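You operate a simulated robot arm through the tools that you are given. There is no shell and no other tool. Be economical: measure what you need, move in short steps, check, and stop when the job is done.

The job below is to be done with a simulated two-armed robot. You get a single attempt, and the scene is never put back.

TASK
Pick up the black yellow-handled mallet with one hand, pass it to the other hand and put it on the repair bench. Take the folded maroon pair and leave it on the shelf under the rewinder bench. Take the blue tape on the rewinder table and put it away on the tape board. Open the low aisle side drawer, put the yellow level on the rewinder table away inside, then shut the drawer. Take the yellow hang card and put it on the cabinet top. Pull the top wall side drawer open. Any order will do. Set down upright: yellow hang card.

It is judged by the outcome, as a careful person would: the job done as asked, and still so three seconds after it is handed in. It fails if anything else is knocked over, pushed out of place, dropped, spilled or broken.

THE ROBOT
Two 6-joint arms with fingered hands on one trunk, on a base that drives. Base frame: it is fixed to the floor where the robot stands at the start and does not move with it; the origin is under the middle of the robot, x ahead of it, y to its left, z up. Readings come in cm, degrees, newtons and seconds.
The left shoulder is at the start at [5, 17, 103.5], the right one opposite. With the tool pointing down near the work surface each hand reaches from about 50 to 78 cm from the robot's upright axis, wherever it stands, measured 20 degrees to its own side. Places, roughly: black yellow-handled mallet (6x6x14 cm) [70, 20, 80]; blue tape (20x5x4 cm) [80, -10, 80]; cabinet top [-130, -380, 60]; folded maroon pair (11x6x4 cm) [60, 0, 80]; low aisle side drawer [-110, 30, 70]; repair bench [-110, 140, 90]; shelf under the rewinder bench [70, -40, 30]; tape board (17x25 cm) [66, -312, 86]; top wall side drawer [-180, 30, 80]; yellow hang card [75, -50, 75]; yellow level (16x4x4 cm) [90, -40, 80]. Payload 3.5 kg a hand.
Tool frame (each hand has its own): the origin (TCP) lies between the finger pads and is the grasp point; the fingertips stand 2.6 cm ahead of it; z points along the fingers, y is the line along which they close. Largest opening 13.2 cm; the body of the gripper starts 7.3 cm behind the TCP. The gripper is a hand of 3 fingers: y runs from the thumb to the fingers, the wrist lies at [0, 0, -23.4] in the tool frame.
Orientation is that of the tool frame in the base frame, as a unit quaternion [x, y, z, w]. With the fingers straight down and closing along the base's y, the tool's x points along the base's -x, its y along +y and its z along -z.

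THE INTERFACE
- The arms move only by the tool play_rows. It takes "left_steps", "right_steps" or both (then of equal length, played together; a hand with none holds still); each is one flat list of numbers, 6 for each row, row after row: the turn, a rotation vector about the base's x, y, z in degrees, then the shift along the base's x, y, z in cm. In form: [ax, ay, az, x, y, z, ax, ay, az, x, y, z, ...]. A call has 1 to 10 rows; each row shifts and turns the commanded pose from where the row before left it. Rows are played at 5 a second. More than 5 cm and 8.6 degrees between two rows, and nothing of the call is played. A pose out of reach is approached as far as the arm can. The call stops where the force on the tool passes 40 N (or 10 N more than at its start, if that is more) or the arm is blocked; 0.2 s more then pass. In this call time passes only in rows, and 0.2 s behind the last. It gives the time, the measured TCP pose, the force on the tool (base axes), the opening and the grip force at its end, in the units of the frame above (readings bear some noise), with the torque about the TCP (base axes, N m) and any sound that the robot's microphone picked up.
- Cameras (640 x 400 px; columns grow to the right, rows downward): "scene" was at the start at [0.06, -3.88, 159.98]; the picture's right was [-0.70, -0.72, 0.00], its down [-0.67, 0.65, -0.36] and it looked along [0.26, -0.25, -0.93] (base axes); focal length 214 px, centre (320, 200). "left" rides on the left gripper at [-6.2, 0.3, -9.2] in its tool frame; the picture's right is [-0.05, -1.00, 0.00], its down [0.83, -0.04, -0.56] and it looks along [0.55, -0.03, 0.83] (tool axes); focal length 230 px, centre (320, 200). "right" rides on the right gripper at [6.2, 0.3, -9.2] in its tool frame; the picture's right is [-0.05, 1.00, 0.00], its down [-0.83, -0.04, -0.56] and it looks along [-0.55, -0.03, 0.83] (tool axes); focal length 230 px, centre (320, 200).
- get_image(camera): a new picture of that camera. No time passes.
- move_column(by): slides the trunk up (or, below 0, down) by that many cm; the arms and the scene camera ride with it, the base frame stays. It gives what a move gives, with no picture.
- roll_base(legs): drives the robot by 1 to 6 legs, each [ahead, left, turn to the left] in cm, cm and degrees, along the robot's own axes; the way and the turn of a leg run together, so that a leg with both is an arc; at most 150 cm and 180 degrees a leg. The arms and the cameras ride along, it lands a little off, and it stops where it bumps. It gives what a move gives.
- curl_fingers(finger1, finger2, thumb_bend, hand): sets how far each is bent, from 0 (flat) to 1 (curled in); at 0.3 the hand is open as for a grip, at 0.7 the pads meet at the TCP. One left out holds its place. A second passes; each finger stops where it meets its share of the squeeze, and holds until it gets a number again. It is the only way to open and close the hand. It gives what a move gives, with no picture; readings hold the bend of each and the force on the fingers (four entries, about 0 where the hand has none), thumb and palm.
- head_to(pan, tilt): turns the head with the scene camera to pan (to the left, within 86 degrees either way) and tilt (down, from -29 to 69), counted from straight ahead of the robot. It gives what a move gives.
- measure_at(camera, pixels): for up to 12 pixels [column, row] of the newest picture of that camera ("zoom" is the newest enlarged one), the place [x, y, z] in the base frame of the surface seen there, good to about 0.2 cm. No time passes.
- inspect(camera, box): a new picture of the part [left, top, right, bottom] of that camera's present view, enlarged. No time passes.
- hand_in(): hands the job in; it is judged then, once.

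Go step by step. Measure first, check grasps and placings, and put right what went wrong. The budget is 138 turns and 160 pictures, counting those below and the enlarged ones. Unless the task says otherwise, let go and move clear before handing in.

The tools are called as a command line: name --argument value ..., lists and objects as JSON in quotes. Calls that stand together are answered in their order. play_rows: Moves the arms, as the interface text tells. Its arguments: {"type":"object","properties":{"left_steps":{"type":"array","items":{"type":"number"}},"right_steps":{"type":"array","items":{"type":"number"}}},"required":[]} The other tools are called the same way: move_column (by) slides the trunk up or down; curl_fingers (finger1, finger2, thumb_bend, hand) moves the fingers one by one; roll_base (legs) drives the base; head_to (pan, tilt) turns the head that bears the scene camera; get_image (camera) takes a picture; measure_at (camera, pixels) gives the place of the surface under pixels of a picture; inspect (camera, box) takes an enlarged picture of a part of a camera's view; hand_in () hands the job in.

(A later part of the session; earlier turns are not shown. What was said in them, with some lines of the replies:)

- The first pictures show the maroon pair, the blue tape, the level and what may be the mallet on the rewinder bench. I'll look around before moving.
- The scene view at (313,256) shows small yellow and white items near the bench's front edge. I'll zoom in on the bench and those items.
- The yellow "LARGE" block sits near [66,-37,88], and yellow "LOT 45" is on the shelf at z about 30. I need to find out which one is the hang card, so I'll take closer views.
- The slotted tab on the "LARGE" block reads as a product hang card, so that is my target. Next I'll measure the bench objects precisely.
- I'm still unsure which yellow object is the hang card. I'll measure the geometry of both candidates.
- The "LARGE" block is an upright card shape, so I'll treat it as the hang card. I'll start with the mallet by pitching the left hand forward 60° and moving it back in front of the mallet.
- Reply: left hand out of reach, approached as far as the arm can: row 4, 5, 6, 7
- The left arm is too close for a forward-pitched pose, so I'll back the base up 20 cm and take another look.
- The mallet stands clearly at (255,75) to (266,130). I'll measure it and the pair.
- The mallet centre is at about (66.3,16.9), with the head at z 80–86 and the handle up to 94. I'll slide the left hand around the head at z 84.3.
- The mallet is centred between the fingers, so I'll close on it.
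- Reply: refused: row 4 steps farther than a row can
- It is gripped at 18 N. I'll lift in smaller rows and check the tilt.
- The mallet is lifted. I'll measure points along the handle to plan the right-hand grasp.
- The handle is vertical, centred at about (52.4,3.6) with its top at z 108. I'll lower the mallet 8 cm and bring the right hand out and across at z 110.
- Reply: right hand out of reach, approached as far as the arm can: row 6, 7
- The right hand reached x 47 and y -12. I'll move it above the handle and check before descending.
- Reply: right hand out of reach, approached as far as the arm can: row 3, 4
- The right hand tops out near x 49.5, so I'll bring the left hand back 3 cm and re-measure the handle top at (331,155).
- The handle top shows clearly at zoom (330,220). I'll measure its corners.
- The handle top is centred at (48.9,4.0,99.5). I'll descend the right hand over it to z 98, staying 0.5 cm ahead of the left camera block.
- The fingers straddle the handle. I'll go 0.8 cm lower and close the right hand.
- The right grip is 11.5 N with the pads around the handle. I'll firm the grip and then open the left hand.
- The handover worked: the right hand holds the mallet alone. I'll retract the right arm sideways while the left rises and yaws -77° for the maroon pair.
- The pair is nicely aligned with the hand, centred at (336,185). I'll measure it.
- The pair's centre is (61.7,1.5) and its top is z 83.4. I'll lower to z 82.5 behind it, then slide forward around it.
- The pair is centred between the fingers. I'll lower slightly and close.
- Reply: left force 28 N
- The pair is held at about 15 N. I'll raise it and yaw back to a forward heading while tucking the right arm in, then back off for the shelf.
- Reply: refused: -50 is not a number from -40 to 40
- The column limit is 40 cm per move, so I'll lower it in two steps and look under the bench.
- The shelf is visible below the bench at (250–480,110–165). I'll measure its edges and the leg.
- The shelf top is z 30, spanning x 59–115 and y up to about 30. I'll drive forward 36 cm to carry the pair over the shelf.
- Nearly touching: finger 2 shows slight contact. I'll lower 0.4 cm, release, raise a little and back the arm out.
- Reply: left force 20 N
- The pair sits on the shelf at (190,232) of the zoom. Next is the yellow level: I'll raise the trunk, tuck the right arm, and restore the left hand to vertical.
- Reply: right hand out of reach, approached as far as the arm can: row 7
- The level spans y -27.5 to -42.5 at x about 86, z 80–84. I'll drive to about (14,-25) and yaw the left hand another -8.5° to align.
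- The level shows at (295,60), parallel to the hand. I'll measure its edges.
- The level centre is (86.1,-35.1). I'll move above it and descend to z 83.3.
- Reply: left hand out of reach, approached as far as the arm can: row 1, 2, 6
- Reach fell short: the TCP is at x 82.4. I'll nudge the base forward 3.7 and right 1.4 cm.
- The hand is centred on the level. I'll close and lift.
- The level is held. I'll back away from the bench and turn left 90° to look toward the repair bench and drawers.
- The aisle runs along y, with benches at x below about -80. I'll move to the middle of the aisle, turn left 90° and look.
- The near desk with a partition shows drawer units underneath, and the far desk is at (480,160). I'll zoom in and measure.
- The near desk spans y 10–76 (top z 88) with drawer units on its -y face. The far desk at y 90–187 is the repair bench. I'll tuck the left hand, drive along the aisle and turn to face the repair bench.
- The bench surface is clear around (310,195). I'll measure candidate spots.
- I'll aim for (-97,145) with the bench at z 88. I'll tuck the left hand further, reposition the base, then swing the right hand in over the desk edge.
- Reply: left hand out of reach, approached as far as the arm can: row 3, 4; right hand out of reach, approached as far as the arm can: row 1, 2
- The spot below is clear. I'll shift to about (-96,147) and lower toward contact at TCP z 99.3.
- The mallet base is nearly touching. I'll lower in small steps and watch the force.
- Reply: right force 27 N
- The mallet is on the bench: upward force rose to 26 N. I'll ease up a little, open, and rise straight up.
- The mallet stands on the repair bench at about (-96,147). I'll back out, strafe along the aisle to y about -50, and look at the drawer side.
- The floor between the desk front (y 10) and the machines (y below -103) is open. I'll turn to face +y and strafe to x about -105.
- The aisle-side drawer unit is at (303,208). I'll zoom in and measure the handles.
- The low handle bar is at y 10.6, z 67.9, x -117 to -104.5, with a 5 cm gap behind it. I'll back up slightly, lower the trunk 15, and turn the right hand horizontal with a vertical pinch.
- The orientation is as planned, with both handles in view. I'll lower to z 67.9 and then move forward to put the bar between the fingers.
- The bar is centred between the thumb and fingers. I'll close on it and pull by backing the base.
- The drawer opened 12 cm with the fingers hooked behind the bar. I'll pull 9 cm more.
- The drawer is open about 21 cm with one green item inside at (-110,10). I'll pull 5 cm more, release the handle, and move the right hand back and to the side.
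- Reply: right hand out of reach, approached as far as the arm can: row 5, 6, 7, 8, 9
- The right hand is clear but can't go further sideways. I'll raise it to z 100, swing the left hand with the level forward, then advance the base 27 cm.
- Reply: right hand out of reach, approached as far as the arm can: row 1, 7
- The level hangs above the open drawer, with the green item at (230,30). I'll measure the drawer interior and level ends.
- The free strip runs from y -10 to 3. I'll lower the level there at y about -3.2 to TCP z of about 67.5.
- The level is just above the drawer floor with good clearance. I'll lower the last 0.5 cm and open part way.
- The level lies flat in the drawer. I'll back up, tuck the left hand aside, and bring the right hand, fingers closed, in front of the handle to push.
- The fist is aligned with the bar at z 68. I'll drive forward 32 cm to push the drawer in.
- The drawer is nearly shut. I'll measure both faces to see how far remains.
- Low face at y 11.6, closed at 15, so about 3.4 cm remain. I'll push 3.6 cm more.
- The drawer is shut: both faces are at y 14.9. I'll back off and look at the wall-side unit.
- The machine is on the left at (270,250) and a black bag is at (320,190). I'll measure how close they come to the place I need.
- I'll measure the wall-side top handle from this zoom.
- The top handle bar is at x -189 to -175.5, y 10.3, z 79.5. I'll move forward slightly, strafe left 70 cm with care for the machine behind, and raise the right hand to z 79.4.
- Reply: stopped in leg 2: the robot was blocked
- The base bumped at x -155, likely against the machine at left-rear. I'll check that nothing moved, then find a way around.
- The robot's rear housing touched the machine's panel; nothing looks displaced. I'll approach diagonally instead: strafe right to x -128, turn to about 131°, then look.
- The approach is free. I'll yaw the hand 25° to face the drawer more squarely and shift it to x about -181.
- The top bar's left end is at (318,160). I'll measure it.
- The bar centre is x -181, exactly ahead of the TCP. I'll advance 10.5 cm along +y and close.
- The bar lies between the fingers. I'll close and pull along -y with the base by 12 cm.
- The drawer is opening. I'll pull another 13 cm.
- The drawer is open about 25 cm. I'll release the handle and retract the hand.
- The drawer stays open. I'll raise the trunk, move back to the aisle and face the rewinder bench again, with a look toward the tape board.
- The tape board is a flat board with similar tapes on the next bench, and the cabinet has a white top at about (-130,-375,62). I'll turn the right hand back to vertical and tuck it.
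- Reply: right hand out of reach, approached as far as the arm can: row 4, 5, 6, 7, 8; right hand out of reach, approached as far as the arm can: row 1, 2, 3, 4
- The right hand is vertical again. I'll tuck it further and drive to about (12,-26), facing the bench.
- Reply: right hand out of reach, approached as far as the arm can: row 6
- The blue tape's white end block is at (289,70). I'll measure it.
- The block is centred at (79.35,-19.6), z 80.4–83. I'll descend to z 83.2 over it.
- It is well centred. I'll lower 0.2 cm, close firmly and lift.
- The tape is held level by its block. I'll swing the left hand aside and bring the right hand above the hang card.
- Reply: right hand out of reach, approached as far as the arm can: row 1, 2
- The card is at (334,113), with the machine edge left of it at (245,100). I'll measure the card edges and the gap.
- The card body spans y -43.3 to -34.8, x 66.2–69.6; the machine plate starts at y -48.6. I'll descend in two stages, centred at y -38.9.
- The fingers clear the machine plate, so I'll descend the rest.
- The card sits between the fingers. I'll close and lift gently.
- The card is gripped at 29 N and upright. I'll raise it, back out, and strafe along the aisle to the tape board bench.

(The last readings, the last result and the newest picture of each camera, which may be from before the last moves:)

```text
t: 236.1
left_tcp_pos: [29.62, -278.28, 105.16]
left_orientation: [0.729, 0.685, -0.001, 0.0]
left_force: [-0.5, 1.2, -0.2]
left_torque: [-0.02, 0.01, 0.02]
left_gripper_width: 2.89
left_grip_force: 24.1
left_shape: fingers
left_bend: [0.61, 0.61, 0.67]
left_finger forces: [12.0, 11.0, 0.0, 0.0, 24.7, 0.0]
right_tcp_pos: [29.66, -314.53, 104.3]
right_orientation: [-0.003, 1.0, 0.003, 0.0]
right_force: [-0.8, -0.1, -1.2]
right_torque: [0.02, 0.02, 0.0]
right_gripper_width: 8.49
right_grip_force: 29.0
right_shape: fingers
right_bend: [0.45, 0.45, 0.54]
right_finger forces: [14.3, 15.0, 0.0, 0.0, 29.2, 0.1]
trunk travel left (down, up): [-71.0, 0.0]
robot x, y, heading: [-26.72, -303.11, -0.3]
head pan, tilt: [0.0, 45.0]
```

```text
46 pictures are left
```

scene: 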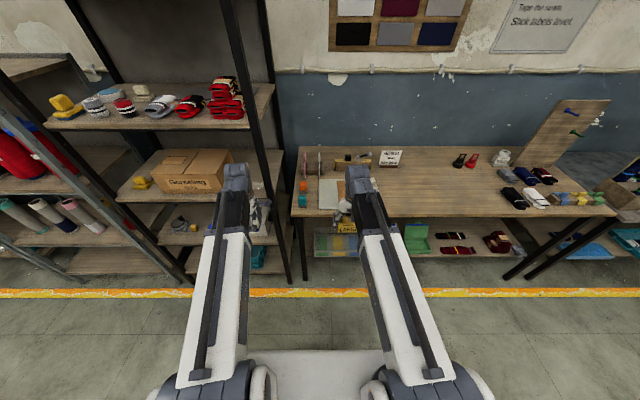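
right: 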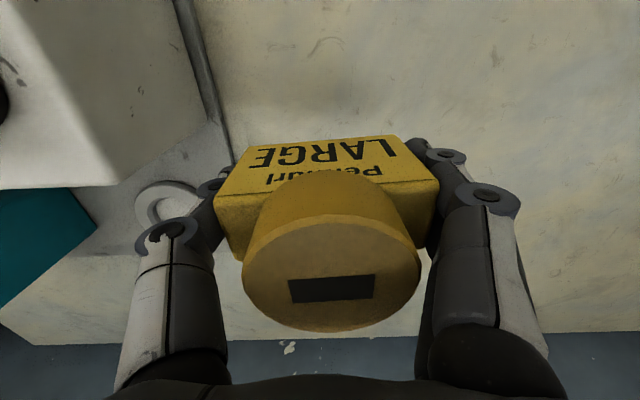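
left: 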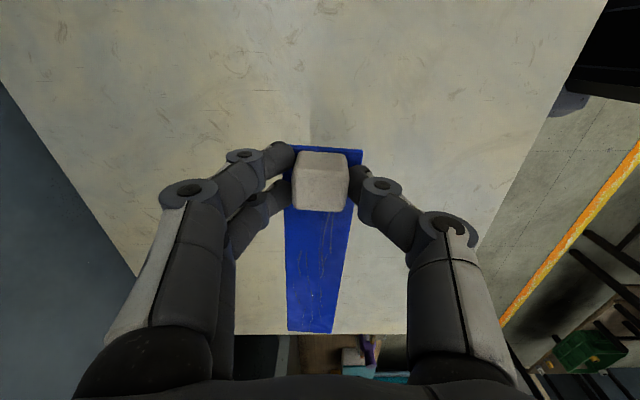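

inspect --camera "scene" --box '[280, 135, 420, 245]'

measure_at --camera "zoom" --pixels '[[180, 230], [190, 290], [260, 210], [240, 250], [270, 250], [100, 220], [300, 100], [90, 300], [180, 180], [230, 330], [120, 260], [240, 190]]'

get_image --camera "right"

```text
3.64 times, centred on (350, 190) of scene
```

zoom: 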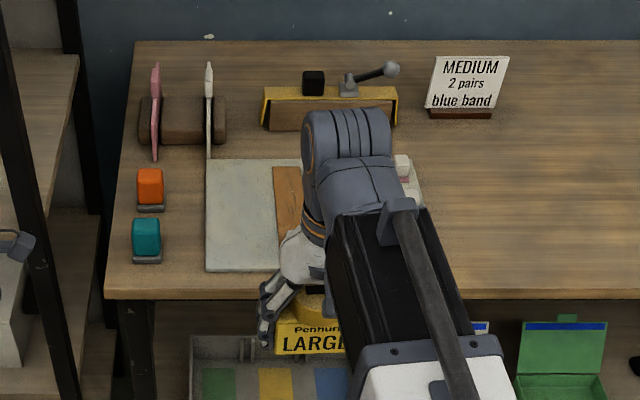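

```text
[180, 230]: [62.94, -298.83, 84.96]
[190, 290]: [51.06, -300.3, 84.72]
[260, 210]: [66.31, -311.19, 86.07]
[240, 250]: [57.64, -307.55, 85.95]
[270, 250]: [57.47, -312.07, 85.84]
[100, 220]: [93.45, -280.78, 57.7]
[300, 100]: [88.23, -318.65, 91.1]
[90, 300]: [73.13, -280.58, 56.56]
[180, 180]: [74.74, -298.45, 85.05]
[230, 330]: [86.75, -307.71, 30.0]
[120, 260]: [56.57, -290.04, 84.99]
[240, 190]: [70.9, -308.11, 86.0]
```

```text
44 pictures are left
```

right: 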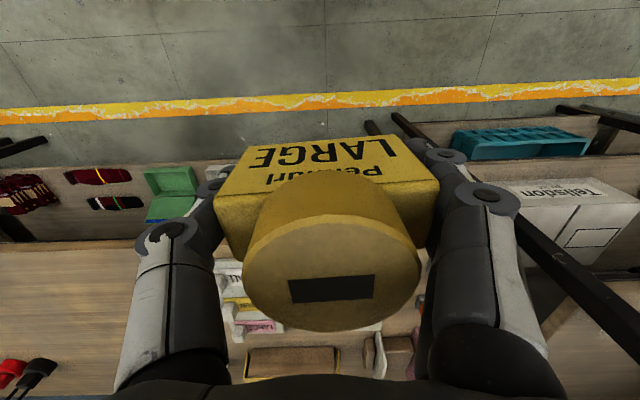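

The board top is z 86 with its left part (y -303 to -312) free, and existing tapes lie along x. I'll tuck the right hand and yaw the left hand +93° so the tape lies along x with its block at the far end.

play_rows --left_steps '[0, 0, 8.5, 0, 0, 0, 0, 0, 8.5, 0, 0, 0, 0, 0, 8.5, 0, 0, 0, 0, 0, 8.5, 0, 0, 0, 0, 0, 8.5, 0, 0, 0, 0, 0, 8.5, 0, 0, 0, 0, 0, 8.5, 0, 0, 0, 0, 0, 8.5, 0, 0, 0, 0, 0, 8.5, 0, 0, 0, 0, 0, 8.5, 0, 0, 0]' --right_steps '[0, 0, 0, -2.6, -4.1, 0.2, 0, 0, 0, -2.6, -4.1, 0.2, 0, 0, 0, -2.6, -4.1, 0.2, 0, 0, 0, -2.6, -4.1, 0.2, 0, 0, 0, -2.6, -4.1, 0.2, 0, 0, 0, -2.6, -4.1, 0.2, 0, 0, 0, -2.6, -4.1, 0.2, 0, 0, 0, -2.6, -4.1, 0.2, 0, 0, 0, -2.6, -4.1, 0.2, 0, 0, 0, 0, 0, 0]'

play_rows --left_steps '[0, 0, 8.5, 2.5, -4, 0, 0, 0, 0, 2.5, -4, 0, 0, 0, 0, 2.5, -4, 0, 0, 0, 0, 2.5, -4, 0]'

head_to --pan -5 --tilt 50

get_image --camera "scene"

get_image --camera "left"

```text
t: 238.2
left_tcp_pos: [29.63, -278.24, 105.16]
left_orientation: [0.074, 0.997, 0.0, 0.001]
left_force: [-0.4, -0.3, -0.4]
left_torque: [-0.05, -0.02, 0.0]
left_gripper_width: 2.88
left_grip_force: 23.7
left_shape: fingers
left_bend: [0.61, 0.61, 0.67]
left_finger forces: [11.9, 10.9, 0.0, 0.0, 24.7, 0.0]
right_tcp_pos: [7.73, -352.11, 106.28]
right_orientation: [-0.004, 1.0, 0.001, -0.001]
right_force: [-0.7, -0.4, -0.8]
right_torque: [0.02, 0.01, -0.02]
right_gripper_width: 8.52
right_grip_force: 28.6
right_shape: fingers
right_bend: [0.45, 0.45, 0.54]
right_finger forces: [14.1, 14.7, 0.0, 0.0, 28.7, 0.0]
right hand out of reach, approached as far as the arm can: row 5, 6
trunk travel left (down, up): [-71.0, 0.0]
robot x, y, heading: [-26.53, -303.18, 0.1]
head pan, tilt: [0.0, 45.0]
```

```text
t: 239.2
left_tcp_pos: [39.68, -294.47, 105.07]
left_orientation: [0.0, 1.0, 0.0, 0.001]
left_force: [1.0, 0.5, -1.0]
left_torque: [-0.01, -0.05, 0.0]
left_gripper_width: 2.88
left_grip_force: 22.7
left_shape: fingers
left_bend: [0.61, 0.61, 0.67]
left_finger forces: [11.6, 10.7, 0.0, 0.0, 24.1, 0.0]
right_tcp_pos: [7.83, -352.08, 106.3]
right_orientation: [-0.003, 1.0, 0.002, -0.001]
right_force: [1.1, -0.4, -0.2]
right_torque: [0.01, -0.01, 0.02]
right_gripper_width: 8.48
right_grip_force: 28.9
right_shape: fingers
right_bend: [0.45, 0.45, 0.54]
right_finger forces: [14.1, 14.8, 0.1, 0.0, 28.8, 0.0]
trunk travel left (down, up): [-71.0, 0.0]
robot x, y, heading: [-26.32, -303.25, 0.1]
head pan, tilt: [0.0, 45.0]
```

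```text
t: 239.9
left_tcp_pos: [39.63, -294.33, 105.09]
left_orientation: [0.001, 1.0, 0.0, 0.001]
left_force: [-0.4, 0.0, -0.2]
left_torque: [0.0, -0.03, 0.02]
left_gripper_width: 2.9
left_grip_force: 22.7
left_shape: fingers
left_bend: [0.61, 0.61, 0.67]
left_finger forces: [11.6, 10.7, 0.0, 0.1, 24.0, 0.0]
right_tcp_pos: [7.63, -352.02, 106.27]
right_orientation: [-0.003, 1.0, 0.002, 0.001]
right_force: [-0.2, -0.2, -0.8]
right_torque: [-0.01, 0.0, 0.02]
right_gripper_width: 8.49
right_grip_force: 28.7
right_shape: fingers
right_bend: [0.45, 0.45, 0.54]
right_finger forces: [14.0, 14.7, 0.0, 0.0, 28.6, 0.0]
trunk travel left (down, up): [-71.0, 0.0]
robot x, y, heading: [-26.42, -303.34, 0.1]
head pan, tilt: [-5.0, 50.0]
```

```text
43 pictures are left
```

scene: 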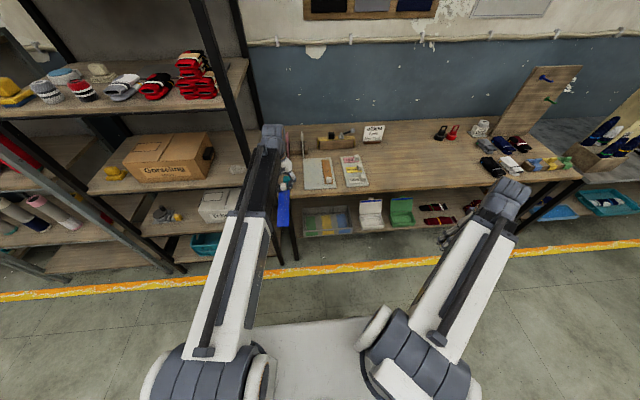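

```text
42 pictures are left
```

left: 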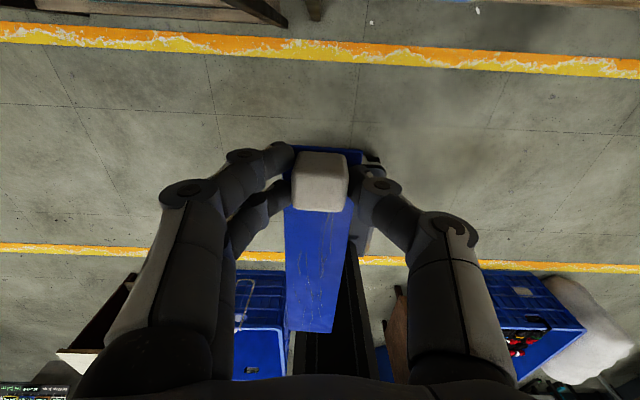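

The board with the orange strip is at (320,173), with a second white tray beside it at (354,170). I'll zoom in.

inspect --camera "scene" --box '[270, 120, 400, 215]'

measure_at --camera "zoom" --pixels '[[155, 190], [175, 335], [255, 185], [302, 325], [345, 175], [395, 165], [365, 315], [480, 300], [265, 250], [210, 260], [105, 245], [420, 220]]'

```text
4.21 times, centred on (335, 168) of scene
```

zoom: 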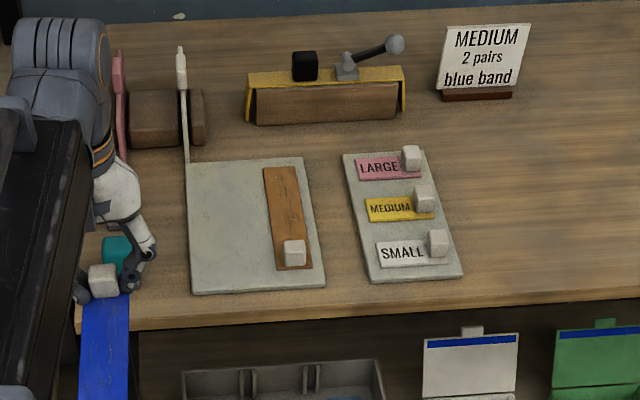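

```text
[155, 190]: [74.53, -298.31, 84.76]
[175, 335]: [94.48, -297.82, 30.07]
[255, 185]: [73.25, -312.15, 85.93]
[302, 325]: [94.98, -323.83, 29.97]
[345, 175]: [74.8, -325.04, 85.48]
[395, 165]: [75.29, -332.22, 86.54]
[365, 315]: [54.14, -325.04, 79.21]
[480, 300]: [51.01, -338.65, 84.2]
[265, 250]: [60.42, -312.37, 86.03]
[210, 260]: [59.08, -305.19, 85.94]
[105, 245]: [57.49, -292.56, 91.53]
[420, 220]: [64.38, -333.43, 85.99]
```

The free part of the board is its left half. I'll check the heights of the white stick and brown holder behind it, and the board corners.

measure_at --camera "zoom" --pixels '[[181, 52], [183, 80], [187, 130], [187, 158], [200, 95], [192, 168], [298, 164], [318, 283], [197, 290], [120, 60], [300, 60], [294, 250]]'

```text
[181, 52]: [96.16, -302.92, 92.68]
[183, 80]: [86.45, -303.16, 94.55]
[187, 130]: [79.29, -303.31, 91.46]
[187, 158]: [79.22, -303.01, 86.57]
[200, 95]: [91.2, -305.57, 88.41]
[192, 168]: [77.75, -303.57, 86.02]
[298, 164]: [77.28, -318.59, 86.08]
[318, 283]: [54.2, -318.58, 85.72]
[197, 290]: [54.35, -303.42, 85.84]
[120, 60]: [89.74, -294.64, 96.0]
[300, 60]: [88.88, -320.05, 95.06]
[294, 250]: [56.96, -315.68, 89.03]
```

All clear. I'll drive forward 33.4 and right 12.8 so that the tape hangs above the board's free half.

roll_base --legs '[[33.4, -12.8, 0]]'

get_image --camera "left"

inspect --camera "scene" --box '[240, 90, 420, 240]'

```text
t: 242.2
left_tcp_pos: [73.32, -307.15, 105.0]
left_orientation: [-0.001, 1.0, 0.0, 0.0]
left_force: [0.5, -0.4, -0.4]
left_torque: [0.02, 0.0, 0.01]
left_gripper_width: 2.88
left_grip_force: 23.1
left_shape: fingers
left_bend: [0.61, 0.61, 0.67]
left_finger forces: [11.7, 10.7, 0.0, 0.1, 24.0, 0.1]
right_tcp_pos: [41.39, -364.86, 106.19]
right_orientation: [-0.004, 1.0, 0.002, -0.001]
right_force: [0.4, -0.9, -1.4]
right_torque: [-0.03, 0.0, 0.01]
right_gripper_width: 8.49
right_grip_force: 28.4
right_shape: fingers
right_bend: [0.45, 0.45, 0.54]
right_finger forces: [14.1, 14.6, 0.0, 0.0, 28.7, 0.0]
trunk travel left (down, up): [-71.0, 0.0]
robot x, y, heading: [6.73, -316.48, 0.2]
head pan, tilt: [-5.0, 50.0]
```

```text
40 pictures are left
```

left: 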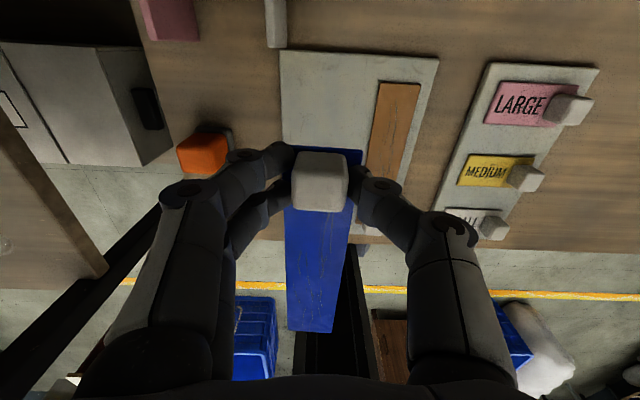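

```text
2.67 times, centred on (330, 165) of scene
```

zoom: 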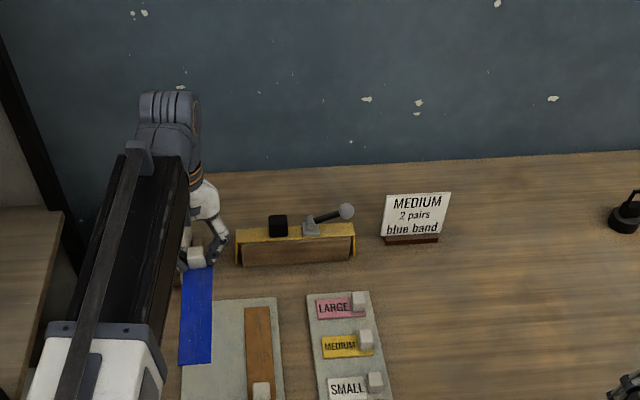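

The position looks right. I'll descend to just above the board.

play_rows --left_steps '[0, 0, 0, 0, 0, -4.5, 0, 0, 0, 0, 0, -4.5, 0, 0, 0, 0, 0, -4, 0, 0, 0, 0, 0, -1.8]'

get_image --camera "left"

measure_at --camera "left" --pixels '[[310, 325], [290, 220], [350, 220], [310, 260], [270, 100], [400, 100], [330, 340], [330, 375]]'

```text
t: 243.2
left_tcp_pos: [73.18, -307.1, 90.09]
left_orientation: [-0.001, 1.0, 0.0, 0.001]
left_force: [-0.3, -0.7, -0.1]
left_torque: [0.03, -0.03, 0.02]
left_gripper_width: 2.85
left_grip_force: 23.2
left_shape: fingers
left_bend: [0.61, 0.61, 0.67]
left_finger forces: [11.7, 10.7, 0.0, 0.0, 24.4, 0.1]
right_tcp_pos: [41.28, -364.76, 106.3]
right_orientation: [-0.004, 1.0, 0.002, 0.0]
right_force: [0.2, 0.0, -0.8]
right_torque: [0.0, 0.02, 0.01]
right_gripper_width: 8.48
right_grip_force: 28.6
right_shape: fingers
right_bend: [0.45, 0.45, 0.54]
right_finger forces: [14.0, 14.7, 0.0, 0.0, 28.7, 0.0]
trunk travel left (down, up): [-71.0, 0.0]
robot x, y, heading: [7.18, -315.89, -0.2]
head pan, tilt: [-5.0, 50.0]
```

```text
38 pictures are left
```

left: 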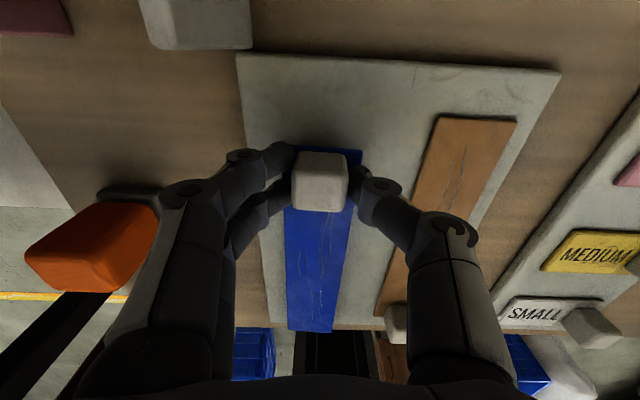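

```text
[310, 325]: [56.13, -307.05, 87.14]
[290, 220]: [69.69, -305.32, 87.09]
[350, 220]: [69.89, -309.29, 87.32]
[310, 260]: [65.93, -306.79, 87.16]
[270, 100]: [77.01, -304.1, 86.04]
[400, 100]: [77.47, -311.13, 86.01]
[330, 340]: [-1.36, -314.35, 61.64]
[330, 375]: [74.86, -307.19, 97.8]
```

The strip bottom is about 0.7 cm above the board and well inside it. I'll lower 0.65 and open only slightly.

play_rows --left_steps '[0, 0, 0, 0, 0, -0.4, 0, 0, 0, 0, 0, -0.25]'

curl_fingers --hand "left" --finger1 0.52 --finger2 0.52 --thumb_bend 0.55

get_image --camera "left"

```text
t: 243.8
left_tcp_pos: [73.19, -307.07, 89.5]
left_orientation: [0.0, 1.0, -0.001, 0.0]
left_force: [-1.1, 0.4, 0.3]
left_torque: [0.0, 0.01, -0.02]
left_gripper_width: 2.88
left_grip_force: 23.3
left_shape: fingers
left_bend: [0.61, 0.61, 0.67]
left_finger forces: [11.7, 10.6, 0.0, 0.0, 24.3, 0.0]
right_tcp_pos: [41.34, -364.79, 106.28]
right_orientation: [-0.004, 1.0, 0.003, 0.001]
right_force: [-0.3, -0.5, -0.4]
right_torque: [0.0, 0.0, -0.01]
right_gripper_width: 8.51
right_grip_force: 28.2
right_shape: fingers
right_bend: [0.45, 0.45, 0.54]
right_finger forces: [14.1, 14.7, 0.0, 0.0, 28.6, 0.0]
trunk travel left (down, up): [-71.0, 0.0]
robot x, y, heading: [7.13, -316.61, 0.1]
head pan, tilt: [-5.0, 50.0]
```

```text
t: 244.8
left_tcp_pos: [73.18, -307.12, 89.49]
left_orientation: [0.0, 1.0, -0.001, 0.001]
left_force: [-0.1, 0.4, 0.3]
left_torque: [0.01, 0.02, 0.0]
left_gripper_width: 5.54
left_grip_force: 0.0
left_shape: fingers
left_bend: [0.52, 0.52, 0.55]
left_finger forces: [0.0, 0.0, 0.0, 0.1, 0.0, 0.1]
right_tcp_pos: [41.35, -364.88, 106.25]
right_orientation: [-0.005, 1.0, 0.002, 0.0]
right_force: [-0.4, 0.3, -0.9]
right_torque: [0.05, -0.01, -0.02]
right_gripper_width: 8.5
right_grip_force: 29.2
right_shape: fingers
right_bend: [0.45, 0.45, 0.54]
right_finger forces: [14.1, 14.7, 0.1, 0.1, 28.7, 0.1]
trunk travel left (down, up): [-71.0, 0.0]
robot x, y, heading: [6.88, -316.04, 0.2]
head pan, tilt: [-5.0, 50.0]
```

```text
37 pictures are left
```

left: 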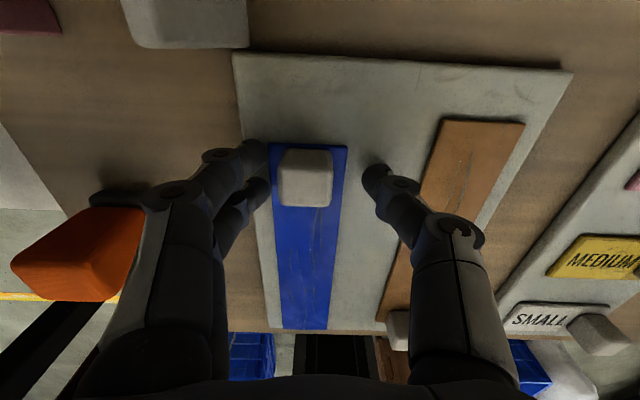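

The tape rests on the board. I'll lift off, back up and turn around toward the cabinet.

play_rows --left_steps '[0, 0, 0, 0, 0, 3, 0, 0, 0, 0, 0, 4, 0, 0, 0, 0, 0, 4.5, 0, 0, 0, 0, 0, 4]'

get_image --camera "left"

roll_base --legs '[[-37, 0, 0], [0, 0, 180]]'

head_to --pan 20 --tilt 45

get_image --camera "scene"

```text
t: 245.8
left_tcp_pos: [73.07, -307.11, 105.19]
left_orientation: [0.0, 1.0, 0.0, 0.001]
left_force: [0.3, -0.1, -0.6]
left_torque: [0.01, 0.01, -0.04]
left_gripper_width: 5.54
left_grip_force: 0.2
left_shape: fingers
left_bend: [0.52, 0.52, 0.55]
left_finger forces: [0.0, 0.0, 0.0, 0.0, 0.0, 0.0]
right_tcp_pos: [41.26, -364.83, 106.25]
right_orientation: [-0.004, 1.0, 0.002, 0.0]
right_force: [-1.0, -0.2, -0.3]
right_torque: [0.01, 0.04, -0.03]
right_gripper_width: 8.52
right_grip_force: 28.5
right_shape: fingers
right_bend: [0.45, 0.45, 0.54]
right_finger forces: [14.0, 14.7, 0.0, 0.1, 28.7, 0.1]
trunk travel left (down, up): [-71.0, 0.0]
robot x, y, heading: [7.1, -316.27, -0.0]
head pan, tilt: [-5.0, 50.0]
```

```text
36 pictures are left
```

left: 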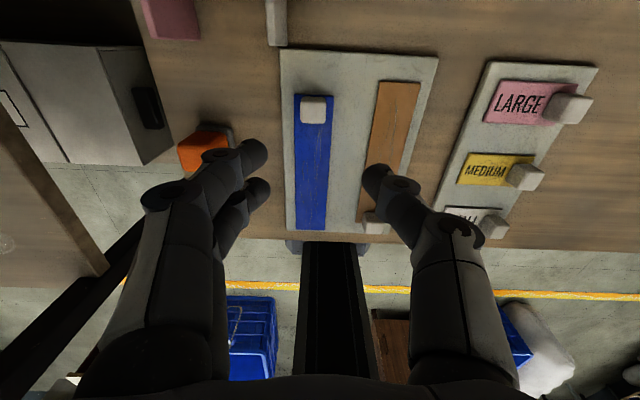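

```text
t: 255.5
left_tcp_pos: [-96.22, -323.74, 105.05]
left_orientation: [1.0, -0.011, -0.001, -0.001]
left_force: [0.3, -0.5, 0.1]
left_torque: [0.01, 0.01, 0.01]
left_gripper_width: 5.54
left_grip_force: 0.0
left_shape: fingers
left_bend: [0.52, 0.52, 0.55]
left_finger forces: [0.0, 0.0, 0.1, 0.1, 0.0, 0.0]
right_tcp_pos: [-63.17, -266.81, 106.31]
right_orientation: [1.0, -0.006, 0.001, 0.003]
right_force: [0.4, -0.4, -0.7]
right_torque: [-0.01, 0.0, -0.03]
right_gripper_width: 8.42
right_grip_force: 25.5
right_shape: fingers
right_bend: [0.45, 0.45, 0.55]
right_finger forces: [12.8, 13.5, 0.0, 0.1, 26.1, 0.0]
trunk travel left (down, up): [-71.0, 0.0]
robot x, y, heading: [-29.9, -316.39, 179.0]
head pan, tilt: [-5.0, 50.0]
```

```text
t: 256.4
left_tcp_pos: [-96.31, -323.88, 105.14]
left_orientation: [1.0, -0.011, -0.001, 0.0]
left_force: [-0.7, 0.4, 0.3]
left_torque: [-0.01, 0.0, 0.0]
left_gripper_width: 5.55
left_grip_force: 0.1
left_shape: fingers
left_bend: [0.52, 0.52, 0.55]
left_finger forces: [0.0, 0.0, 0.0, 0.0, 0.0, 0.1]
right_tcp_pos: [-63.33, -266.79, 106.26]
right_orientation: [1.0, -0.006, 0.0, 0.002]
right_force: [0.2, 0.3, -1.6]
right_torque: [0.0, 0.01, 0.0]
right_gripper_width: 8.42
right_grip_force: 25.8
right_shape: fingers
right_bend: [0.45, 0.45, 0.55]
right_finger forces: [12.8, 13.4, 0.1, 0.0, 26.1, 0.0]
trunk travel left (down, up): [-71.0, 0.0]
robot x, y, heading: [-30.01, -316.13, 179.1]
head pan, tilt: [20.0, 45.0]
```

```text
35 pictures are left
```

scene: 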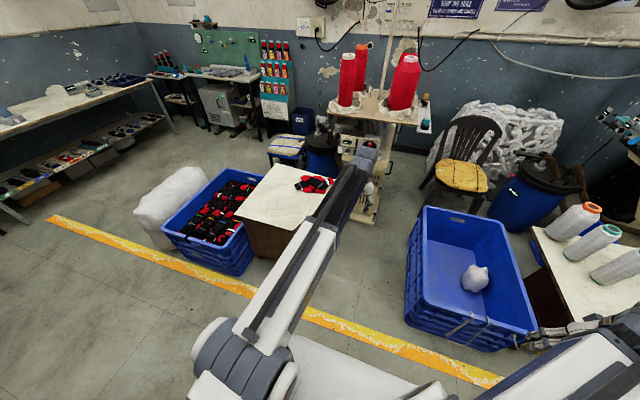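

The cabinet's white top is at (240–330,170–235) with dark socks at (315,185). I'll measure the top.

measure_at --camera "scene" --pixels '[[240, 212], [290, 226], [275, 170], [265, 200], [290, 205], [310, 200], [300, 190], [330, 180], [330, 190], [270, 185], [250, 205], [300, 215]]'

inspect --camera "scene" --box '[220, 150, 360, 250]'

```text
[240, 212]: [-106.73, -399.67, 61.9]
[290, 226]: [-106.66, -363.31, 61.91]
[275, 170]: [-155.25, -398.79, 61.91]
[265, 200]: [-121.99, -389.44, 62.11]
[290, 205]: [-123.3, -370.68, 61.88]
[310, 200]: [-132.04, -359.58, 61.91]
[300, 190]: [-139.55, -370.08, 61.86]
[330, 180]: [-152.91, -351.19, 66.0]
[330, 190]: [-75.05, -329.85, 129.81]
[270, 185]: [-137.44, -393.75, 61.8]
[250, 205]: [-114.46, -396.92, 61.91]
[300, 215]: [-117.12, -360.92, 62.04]
```

```text
4.00 times, centred on (290, 200) of scene
```

zoom: 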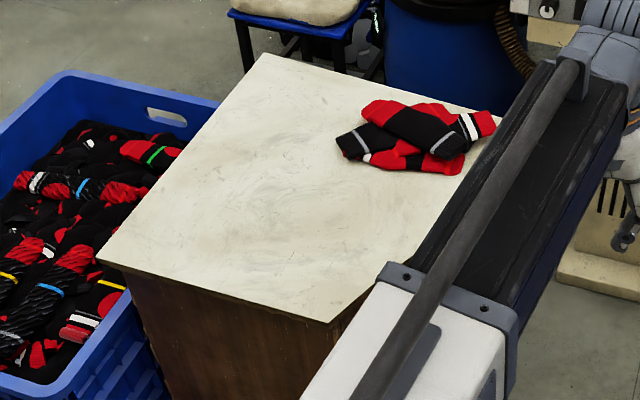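

The cabinet top is z 61.9 with free space around (-118,-378). I'll tuck the left hand, drive in front of it, and lower the trunk 30.

play_rows --left_steps '[0, 0, 0, 3, -3.5, 0.5, 0, 0, 0, 3, -3.5, 0.5, 0, 0, 0, 3, -3.5, 0.5, 0, 0, 0, 3, -3.5, 0.5, 0, 0, 0, 3, -3.5, 0.5, 0, 0, 0, 3, -3.5, 0.5, 0, 0, 0, 3, -3.5, 0.5]'

roll_base --legs '[[26, 73, 1]]'

move_column --by -30

play_rows --right_steps '[0, 0, 0, -2.9, -3.8, 0, 0, 0, 0, -2.9, -3.8, 0, 0, 0, 0, -2.9, -3.8, 0, 0, 0, 0, -2.9, -3.8, 0, 0, 0, 0, -2.9, -3.8, 0, 0, 0, 0, -2.9, -3.8, 0, 0, 0, 0, -2.9, -3.8, 0, 0, 0, 0, -2.9, -3.8, 0, 0, 0, 0, -2.9, -3.8, 0, 0, 0, 0, -2.9, -3.8, 0]'

head_to --pan 0 --tilt 50

get_image --camera "scene"

get_image --camera "right"

```text
t: 258.0
left_tcp_pos: [-75.18, -348.35, 108.66]
left_orientation: [1.0, -0.012, 0.0, -0.001]
left_force: [1.4, 1.1, -1.2]
left_torque: [0.02, 0.03, 0.02]
left_gripper_width: 5.56
left_grip_force: 0.1
left_shape: fingers
left_bend: [0.52, 0.52, 0.55]
left_finger forces: [0.0, 0.0, 0.0, 0.1, 0.0, 0.0]
right_tcp_pos: [-63.14, -266.82, 106.26]
right_orientation: [1.0, -0.006, 0.001, 0.002]
right_force: [-0.1, 0.2, -1.6]
right_torque: [0.01, 0.0, -0.02]
right_gripper_width: 8.44
right_grip_force: 26.1
right_shape: fingers
right_bend: [0.45, 0.45, 0.55]
right_finger forces: [12.8, 13.4, 0.1, 0.0, 26.1, 0.0]
trunk travel left (down, up): [-71.0, 0.0]
robot x, y, heading: [-29.97, -316.08, 178.6]
head pan, tilt: [20.0, 45.0]
```

```text
t: 262.2
left_tcp_pos: [-101.48, -422.6, 108.62]
left_orientation: [1.0, -0.001, -0.001, 0.0]
left_force: [-0.1, 0.8, -0.1]
left_torque: [0.03, -0.01, -0.01]
left_gripper_width: 5.58
left_grip_force: 0.1
left_shape: fingers
left_bend: [0.52, 0.52, 0.55]
left_finger forces: [0.0, 0.0, 0.1, 0.0, 0.0, 0.1]
right_tcp_pos: [-90.98, -340.95, 106.17]
right_orientation: [1.0, 0.006, 0.0, 0.002]
right_force: [-0.6, 0.2, -0.9]
right_torque: [0.0, 0.02, 0.02]
right_gripper_width: 8.43
right_grip_force: 25.7
right_shape: fingers
right_bend: [0.45, 0.45, 0.55]
right_finger forces: [12.8, 13.4, 0.1, 0.1, 26.1, 0.0]
trunk travel left (down, up): [-71.0, 0.0]
robot x, y, heading: [-56.74, -389.38, -179.9]
head pan, tilt: [20.0, 45.0]
```

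```text
t: 265.2
left_tcp_pos: [-101.39, -422.51, 78.76]
left_orientation: [1.0, -0.001, -0.002, 0.001]
left_force: [-0.6, 0.4, 1.5]
left_torque: [0.01, 0.04, 0.02]
left_gripper_width: 5.54
left_grip_force: 0.1
left_shape: fingers
left_bend: [0.52, 0.52, 0.55]
left_finger forces: [0.0, 0.0, 0.1, 0.0, 0.1, 0.0]
right_tcp_pos: [-91.13, -340.74, 76.16]
right_orientation: [1.0, 0.004, 0.0, 0.003]
right_force: [-0.3, -0.5, -1.3]
right_torque: [0.0, 0.02, 0.0]
right_gripper_width: 8.4
right_grip_force: 26.1
right_shape: fingers
right_bend: [0.45, 0.45, 0.55]
right_finger forces: [12.8, 13.4, 0.0, 0.0, 26.1, 0.1]
trunk travel left (down, up): [-41.0, 30.0]
robot x, y, heading: [-57.14, -389.49, -180.2]
head pan, tilt: [20.0, 45.0]
```

```text
t: 267.4
left_tcp_pos: [-101.35, -422.53, 78.61]
left_orientation: [1.0, -0.001, -0.001, 0.0]
left_force: [0.6, -0.8, -0.6]
left_torque: [-0.01, -0.01, -0.03]
left_gripper_width: 5.55
left_grip_force: 0.2
left_shape: fingers
left_bend: [0.52, 0.52, 0.55]
left_finger forces: [0.0, 0.1, 0.1, 0.1, 0.0, 0.0]
right_tcp_pos: [-120.16, -378.86, 76.31]
right_orientation: [1.0, 0.003, 0.0, 0.003]
right_force: [-0.5, -0.4, -0.8]
right_torque: [0.01, 0.0, 0.01]
right_gripper_width: 8.38
right_grip_force: 26.1
right_shape: fingers
right_bend: [0.45, 0.45, 0.55]
right_finger forces: [12.6, 13.1, 0.0, 0.0, 25.8, 0.1]
trunk travel left (down, up): [-41.0, 30.0]
robot x, y, heading: [-56.75, -389.03, 180.0]
head pan, tilt: [20.0, 45.0]
```

```text
t: 268.2
left_tcp_pos: [-101.44, -422.61, 78.58]
left_orientation: [1.0, -0.001, -0.001, 0.0]
left_force: [0.3, 0.3, -0.1]
left_torque: [0.0, -0.02, 0.01]
left_gripper_width: 5.55
left_grip_force: 0.1
left_shape: fingers
left_bend: [0.52, 0.52, 0.55]
left_finger forces: [0.0, 0.1, 0.0, 0.1, 0.1, 0.0]
right_tcp_pos: [-120.15, -378.94, 76.41]
right_orientation: [1.0, 0.004, 0.0, 0.003]
right_force: [0.6, -0.1, -0.9]
right_torque: [-0.01, 0.03, -0.01]
right_gripper_width: 8.41
right_grip_force: 25.2
right_shape: fingers
right_bend: [0.45, 0.45, 0.55]
right_finger forces: [12.7, 13.3, 0.0, 0.0, 25.7, 0.0]
trunk travel left (down, up): [-41.0, 30.0]
robot x, y, heading: [-56.68, -389.73, -180.0]
head pan, tilt: [0.0, 50.0]
```

```text
33 pictures are left
```

scene: 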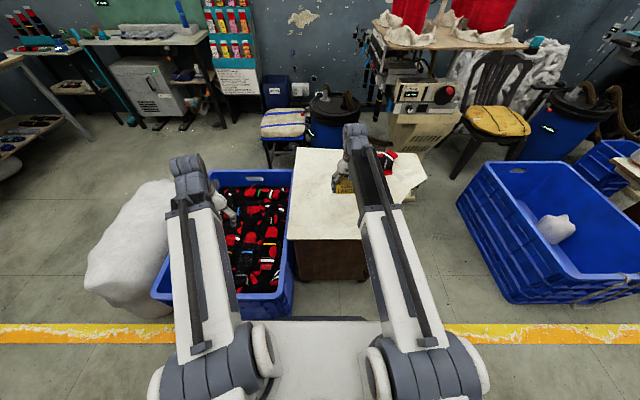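

```text
32 pictures are left
```

right: 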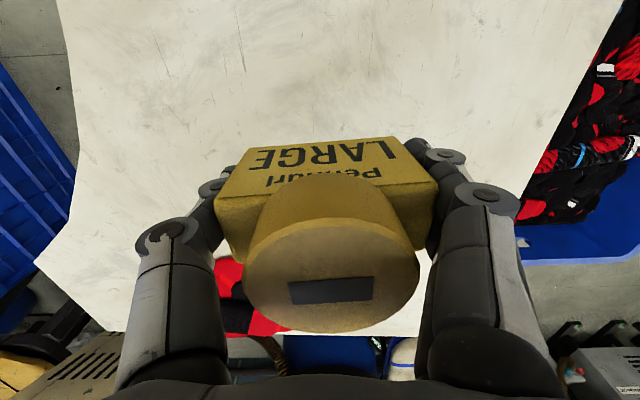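

The spot below is clear, with the socks further back. I'll lower to just above the surface.

play_rows --right_steps '[0, 0, 0, 0, 0, -4, 0, 0, 0, 0, 0, -4, 0, 0, 0, 0, 0, -2, 0, 0, 0, 0, 0, -0.5]'

play_rows --right_steps '[0, 0, 0, 0, 0, -0.3]'

inspect --camera "scene" --box '[290, 140, 430, 230]'

```text
t: 269.2
left_tcp_pos: [-101.45, -422.5, 78.54]
left_orientation: [1.0, 0.0, -0.001, -0.001]
left_force: [0.2, -0.7, 0.0]
left_torque: [-0.01, 0.01, 0.03]
left_gripper_width: 5.58
left_grip_force: 0.1
left_shape: fingers
left_bend: [0.52, 0.52, 0.55]
left_finger forces: [0.1, 0.1, 0.0, 0.1, 0.1, 0.0]
right_tcp_pos: [-120.01, -378.71, 65.81]
right_orientation: [1.0, 0.005, 0.0, 0.002]
right_force: [0.4, -0.1, -0.8]
right_torque: [0.01, 0.0, -0.03]
right_gripper_width: 8.39
right_grip_force: 25.7
right_shape: fingers
right_bend: [0.45, 0.45, 0.55]
right_finger forces: [12.5, 13.1, 0.0, 0.0, 25.7, 0.0]
trunk travel left (down, up): [-41.0, 30.0]
robot x, y, heading: [-56.74, -389.49, -180.3]
head pan, tilt: [0.0, 50.0]
```

```text
t: 269.6
left_tcp_pos: [-101.44, -422.61, 78.67]
left_orientation: [1.0, -0.001, -0.001, 0.001]
left_force: [-0.7, 0.3, 0.0]
left_torque: [0.01, -0.01, -0.01]
left_gripper_width: 5.55
left_grip_force: 0.0
left_shape: fingers
left_bend: [0.52, 0.52, 0.55]
left_finger forces: [0.0, 0.0, 0.0, 0.1, 0.0, 0.1]
right_tcp_pos: [-120.09, -378.83, 65.74]
right_orientation: [1.0, 0.004, -0.001, 0.004]
right_force: [-0.4, 1.2, 10.6]
right_torque: [-0.46, -0.04, 0.01]
right_gripper_width: 8.42
right_grip_force: 26.4
right_shape: fingers
right_bend: [0.45, 0.45, 0.55]
right_finger forces: [12.4, 13.1, 0.0, 0.1, 26.3, 0.0]
trunk travel left (down, up): [-41.0, 30.0]
robot x, y, heading: [-56.65, -389.36, -180.3]
head pan, tilt: [0.0, 50.0]
```

```text
4.44 times, centred on (360, 185) of scene
```

zoom: 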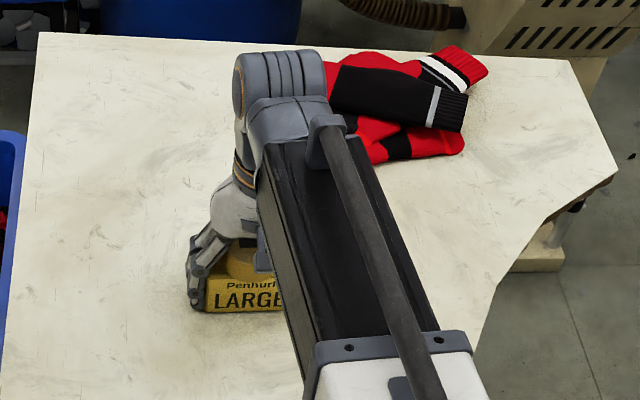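

Contact was felt at 10 N. I'll press 0.15 cm more to seat it, then open and rise.

play_rows --right_steps '[0, 0, 0, 0, 0, -0.15]'

curl_fingers --hand "right" --finger1 0.33 --finger2 0.33 --thumb_bend 0.4

get_image --camera "right"

```text
t: 270.0
left_tcp_pos: [-101.3, -422.44, 78.68]
left_orientation: [1.0, -0.001, -0.002, 0.0]
left_force: [-0.6, 1.4, 0.0]
left_torque: [0.04, -0.01, 0.01]
left_gripper_width: 5.54
left_grip_force: 0.1
left_shape: fingers
left_bend: [0.52, 0.52, 0.55]
left_finger forces: [0.1, 0.0, 0.0, 0.0, 0.0, 0.0]
right_tcp_pos: [-119.95, -378.71, 65.64]
right_orientation: [1.0, 0.004, -0.002, 0.003]
right_force: [-1.2, 2.7, 21.3]
right_torque: [-0.78, -0.01, -0.03]
right_gripper_width: 8.39
right_grip_force: 25.8
right_shape: fingers
right_bend: [0.45, 0.46, 0.55]
right_finger forces: [12.1, 12.5, 0.0, 0.1, 27.2, 0.1]
trunk travel left (down, up): [-41.0, 30.0]
robot x, y, heading: [-56.94, -389.9, -180.1]
head pan, tilt: [0.0, 50.0]
```

```text
t: 271.0
left_tcp_pos: [-101.48, -422.55, 78.63]
left_orientation: [1.0, -0.001, -0.001, 0.0]
left_force: [0.4, 0.0, 0.6]
left_torque: [-0.01, -0.02, -0.02]
left_gripper_width: 5.56
left_grip_force: 0.0
left_shape: fingers
left_bend: [0.52, 0.52, 0.55]
left_finger forces: [0.0, 0.0, 0.1, 0.0, 0.0, 0.1]
right_tcp_pos: [-119.98, -378.65, 65.34]
right_orientation: [1.0, 0.005, 0.002, 0.003]
right_force: [-0.2, -0.7, 0.0]
right_torque: [-0.02, 0.01, -0.02]
right_gripper_width: 11.26
right_grip_force: 0.0
right_shape: fingers
right_bend: [0.33, 0.33, 0.4]
right_finger forces: [0.0, 0.0, 0.1, 0.1, 0.1, 0.1]
trunk travel left (down, up): [-41.0, 30.0]
robot x, y, heading: [-56.67, -389.2, -180.0]
head pan, tilt: [0.0, 50.0]
```

```text
30 pictures are left
```

right: 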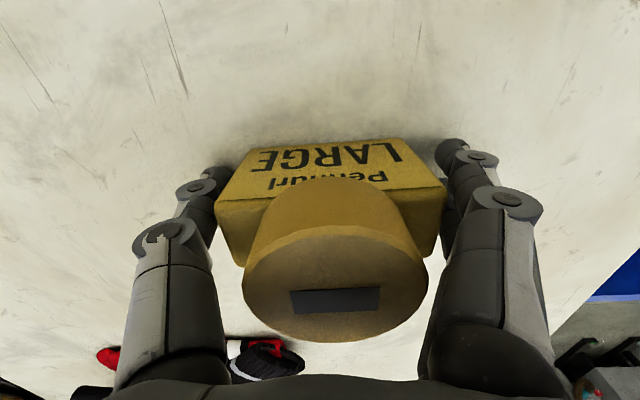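

The card stands free. I'll open a little wider, then lift straight up and check.

curl_fingers --hand "right" --finger1 0.27 --finger2 0.27 --thumb_bend 0.3

play_rows --right_steps '[0, 0, 0, 0, 0, 2.5, 0, 0, 0, 0, 0, 4, 0, 0, 0, 0, 0, 4.5, 0, 0, 0, 0, 0, 4.5, 0, 0, 0, 0, 0, 4.5]'

get_image --camera "right"

measure_at --camera "right" --pixels '[[320, 110], [320, 125], [335, 140], [300, 140], [350, 120], [290, 120]]'

```text
t: 272.0
left_tcp_pos: [-101.54, -422.62, 78.64]
left_orientation: [1.0, -0.001, -0.001, -0.001]
left_force: [-0.4, -0.3, -0.4]
left_torque: [0.0, 0.01, -0.03]
left_gripper_width: 5.58
left_grip_force: 0.1
left_shape: fingers
left_bend: [0.52, 0.52, 0.55]
left_finger forces: [0.0, 0.0, 0.0, 0.0, 0.0, 0.0]
right_tcp_pos: [-120.12, -378.86, 65.21]
right_orientation: [1.0, 0.005, 0.0, 0.003]
right_force: [0.1, -0.1, -0.5]
right_torque: [0.01, -0.02, 0.0]
right_gripper_width: 13.71
right_grip_force: 0.1
right_shape: fingers
right_bend: [0.27, 0.27, 0.3]
right_finger forces: [0.1, 0.0, 0.0, 0.0, 0.1, 0.0]
trunk travel left (down, up): [-41.0, 30.0]
robot x, y, heading: [-56.53, -389.62, -180.0]
head pan, tilt: [0.0, 50.0]
```

```text
t: 273.2
left_tcp_pos: [-101.43, -422.44, 78.71]
left_orientation: [1.0, -0.001, -0.001, 0.0]
left_force: [0.1, 0.1, -1.0]
left_torque: [0.01, 0.01, 0.03]
left_gripper_width: 5.59
left_grip_force: 0.0
left_shape: fingers
left_bend: [0.52, 0.52, 0.55]
left_finger forces: [0.0, 0.0, 0.1, 0.0, 0.0, 0.1]
right_tcp_pos: [-119.98, -378.85, 85.32]
right_orientation: [1.0, 0.005, 0.0, 0.003]
right_force: [-0.9, -0.2, -0.7]
right_torque: [0.03, 0.0, -0.01]
right_gripper_width: 13.73
right_grip_force: 0.1
right_shape: fingers
right_bend: [0.27, 0.27, 0.3]
right_finger forces: [0.1, 0.0, 0.0, 0.0, 0.0, 0.0]
trunk travel left (down, up): [-41.0, 30.0]
robot x, y, heading: [-56.78, -389.3, -179.7]
head pan, tilt: [0.0, 50.0]
```

```text
29 pictures are left
```

right: 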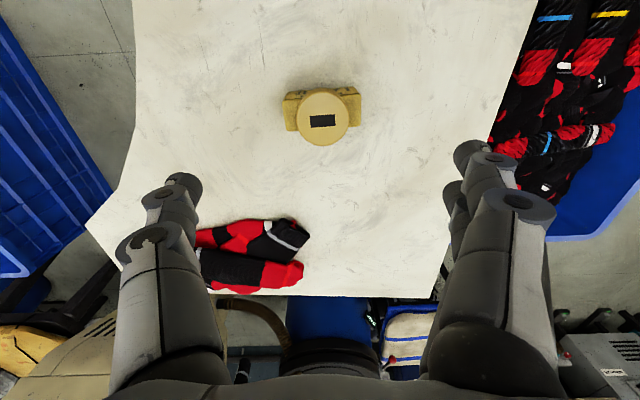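

```text
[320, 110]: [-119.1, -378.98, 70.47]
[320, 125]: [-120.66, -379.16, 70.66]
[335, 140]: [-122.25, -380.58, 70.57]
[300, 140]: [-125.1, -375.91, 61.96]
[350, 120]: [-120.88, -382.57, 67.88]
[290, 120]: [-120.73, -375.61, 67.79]
```

The card stands upright on the cabinet top at z 61.9–70.5. I'll back away and take a last look toward the drawers.

roll_base --legs '[[-25, 0, 0]]'

head_to --pan -75 --tilt 10

inspect --camera "scene" --box '[160, 120, 480, 320]'

head_to --pan 0 --tilt 35

get_image --camera "scene"

```text
t: 275.0
left_tcp_pos: [-76.17, -422.59, 78.69]
left_orientation: [1.0, -0.001, -0.001, 0.0]
left_force: [-0.7, 0.0, -0.4]
left_torque: [0.0, 0.01, -0.01]
left_gripper_width: 5.55
left_grip_force: 0.1
left_shape: fingers
left_bend: [0.52, 0.52, 0.55]
left_finger forces: [0.1, 0.1, 0.1, 0.0, 0.0, 0.0]
right_tcp_pos: [-94.84, -378.79, 85.26]
right_orientation: [1.0, 0.006, 0.0, 0.002]
right_force: [0.1, -0.7, 0.0]
right_torque: [-0.02, -0.01, -0.02]
right_gripper_width: 13.74
right_grip_force: 0.1
right_shape: fingers
right_bend: [0.27, 0.27, 0.3]
right_finger forces: [0.1, 0.0, 0.2, 0.1, 0.0, 0.0]
trunk travel left (down, up): [-41.0, 30.0]
robot x, y, heading: [-31.54, -389.53, -180.1]
head pan, tilt: [0.0, 50.0]
```

```text
t: 276.5
left_tcp_pos: [-76.14, -422.57, 78.66]
left_orientation: [1.0, -0.001, -0.001, 0.0]
left_force: [0.6, -0.1, -0.2]
left_torque: [0.0, -0.03, -0.04]
left_gripper_width: 5.58
left_grip_force: 0.0
left_shape: fingers
left_bend: [0.52, 0.52, 0.55]
left_finger forces: [0.0, 0.1, 0.0, 0.0, 0.0, 0.0]
right_tcp_pos: [-94.78, -378.96, 85.27]
right_orientation: [1.0, 0.004, 0.0, 0.003]
right_force: [0.6, -0.4, -0.2]
right_torque: [0.01, 0.0, 0.02]
right_gripper_width: 13.75
right_grip_force: 0.0
right_shape: fingers
right_bend: [0.27, 0.27, 0.3]
right_finger forces: [0.0, 0.0, 0.0, 0.0, 0.0, 0.0]
trunk travel left (down, up): [-41.0, 30.0]
robot x, y, heading: [-31.55, -389.47, -179.9]
head pan, tilt: [-75.0, 10.0]
```

```text
2.00 times, centred on (320, 220) of scene
```

zoom: 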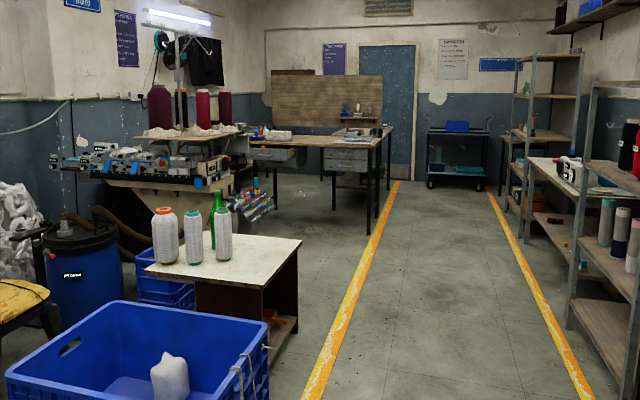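

```text
t: 278.0
left_tcp_pos: [-76.2, -422.59, 78.57]
left_orientation: [1.0, -0.001, -0.001, 0.0]
left_force: [0.2, 0.2, -0.7]
left_torque: [-0.02, 0.01, 0.0]
left_gripper_width: 5.59
left_grip_force: 0.1
left_shape: fingers
left_bend: [0.52, 0.52, 0.55]
left_finger forces: [0.0, 0.0, 0.0, 0.1, 0.1, 0.1]
right_tcp_pos: [-94.77, -378.91, 85.32]
right_orientation: [1.0, 0.004, 0.0, 0.002]
right_force: [0.3, 0.0, 0.2]
right_torque: [-0.02, -0.01, -0.01]
right_gripper_width: 13.73
right_grip_force: 0.2
right_shape: fingers
right_bend: [0.27, 0.27, 0.3]
right_finger forces: [0.0, 0.0, 0.1, 0.0, 0.0, 0.1]
trunk travel left (down, up): [-41.0, 30.0]
robot x, y, heading: [-31.45, -389.29, -180.0]
head pan, tilt: [0.0, 35.0]
```

```text
27 pictures are left
```

scene: 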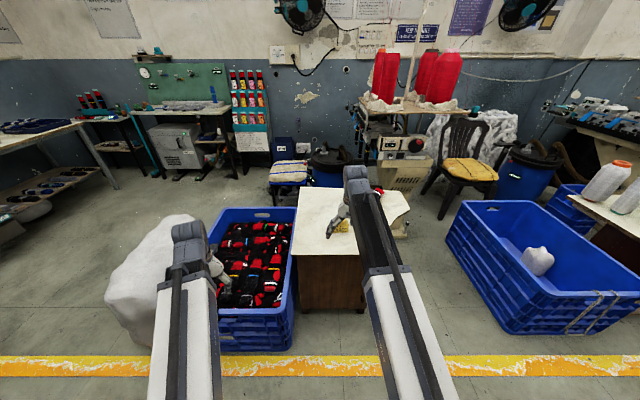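

The wall-side drawer is open, the aisle-side drawer is shut, the card is upright, and both hands are empty and clear. I'll hand in.

hand_in

```text
The job is handed in.
```

I did all six tasks and handed the job in, but the robot's rear housing bumped the machine near the wall-side drawers once. In the pictures I took afterwards, nothing there had moved or fallen.

- **Mallet:** The left hand picked it up and passed it to the right hand. It now stands on the repair bench.
- **Maroon pair:** It lies on the shelf under the rewinder bench.
- **Blue tape:** It lies on the free half of the tape board.
- **Yellow level:** It is inside the low aisle side drawer, and the drawer is shut.
- **Yellow hang card:** It stands upright on the cabinet top. I took the yellow "Penhurl LARGE" block with the slotted tab to be the hang card. The only other yellow card I saw near the given place was "LOT 45", on the lower shelf.
- **Top wall side drawer:** It is open about 25 cm.
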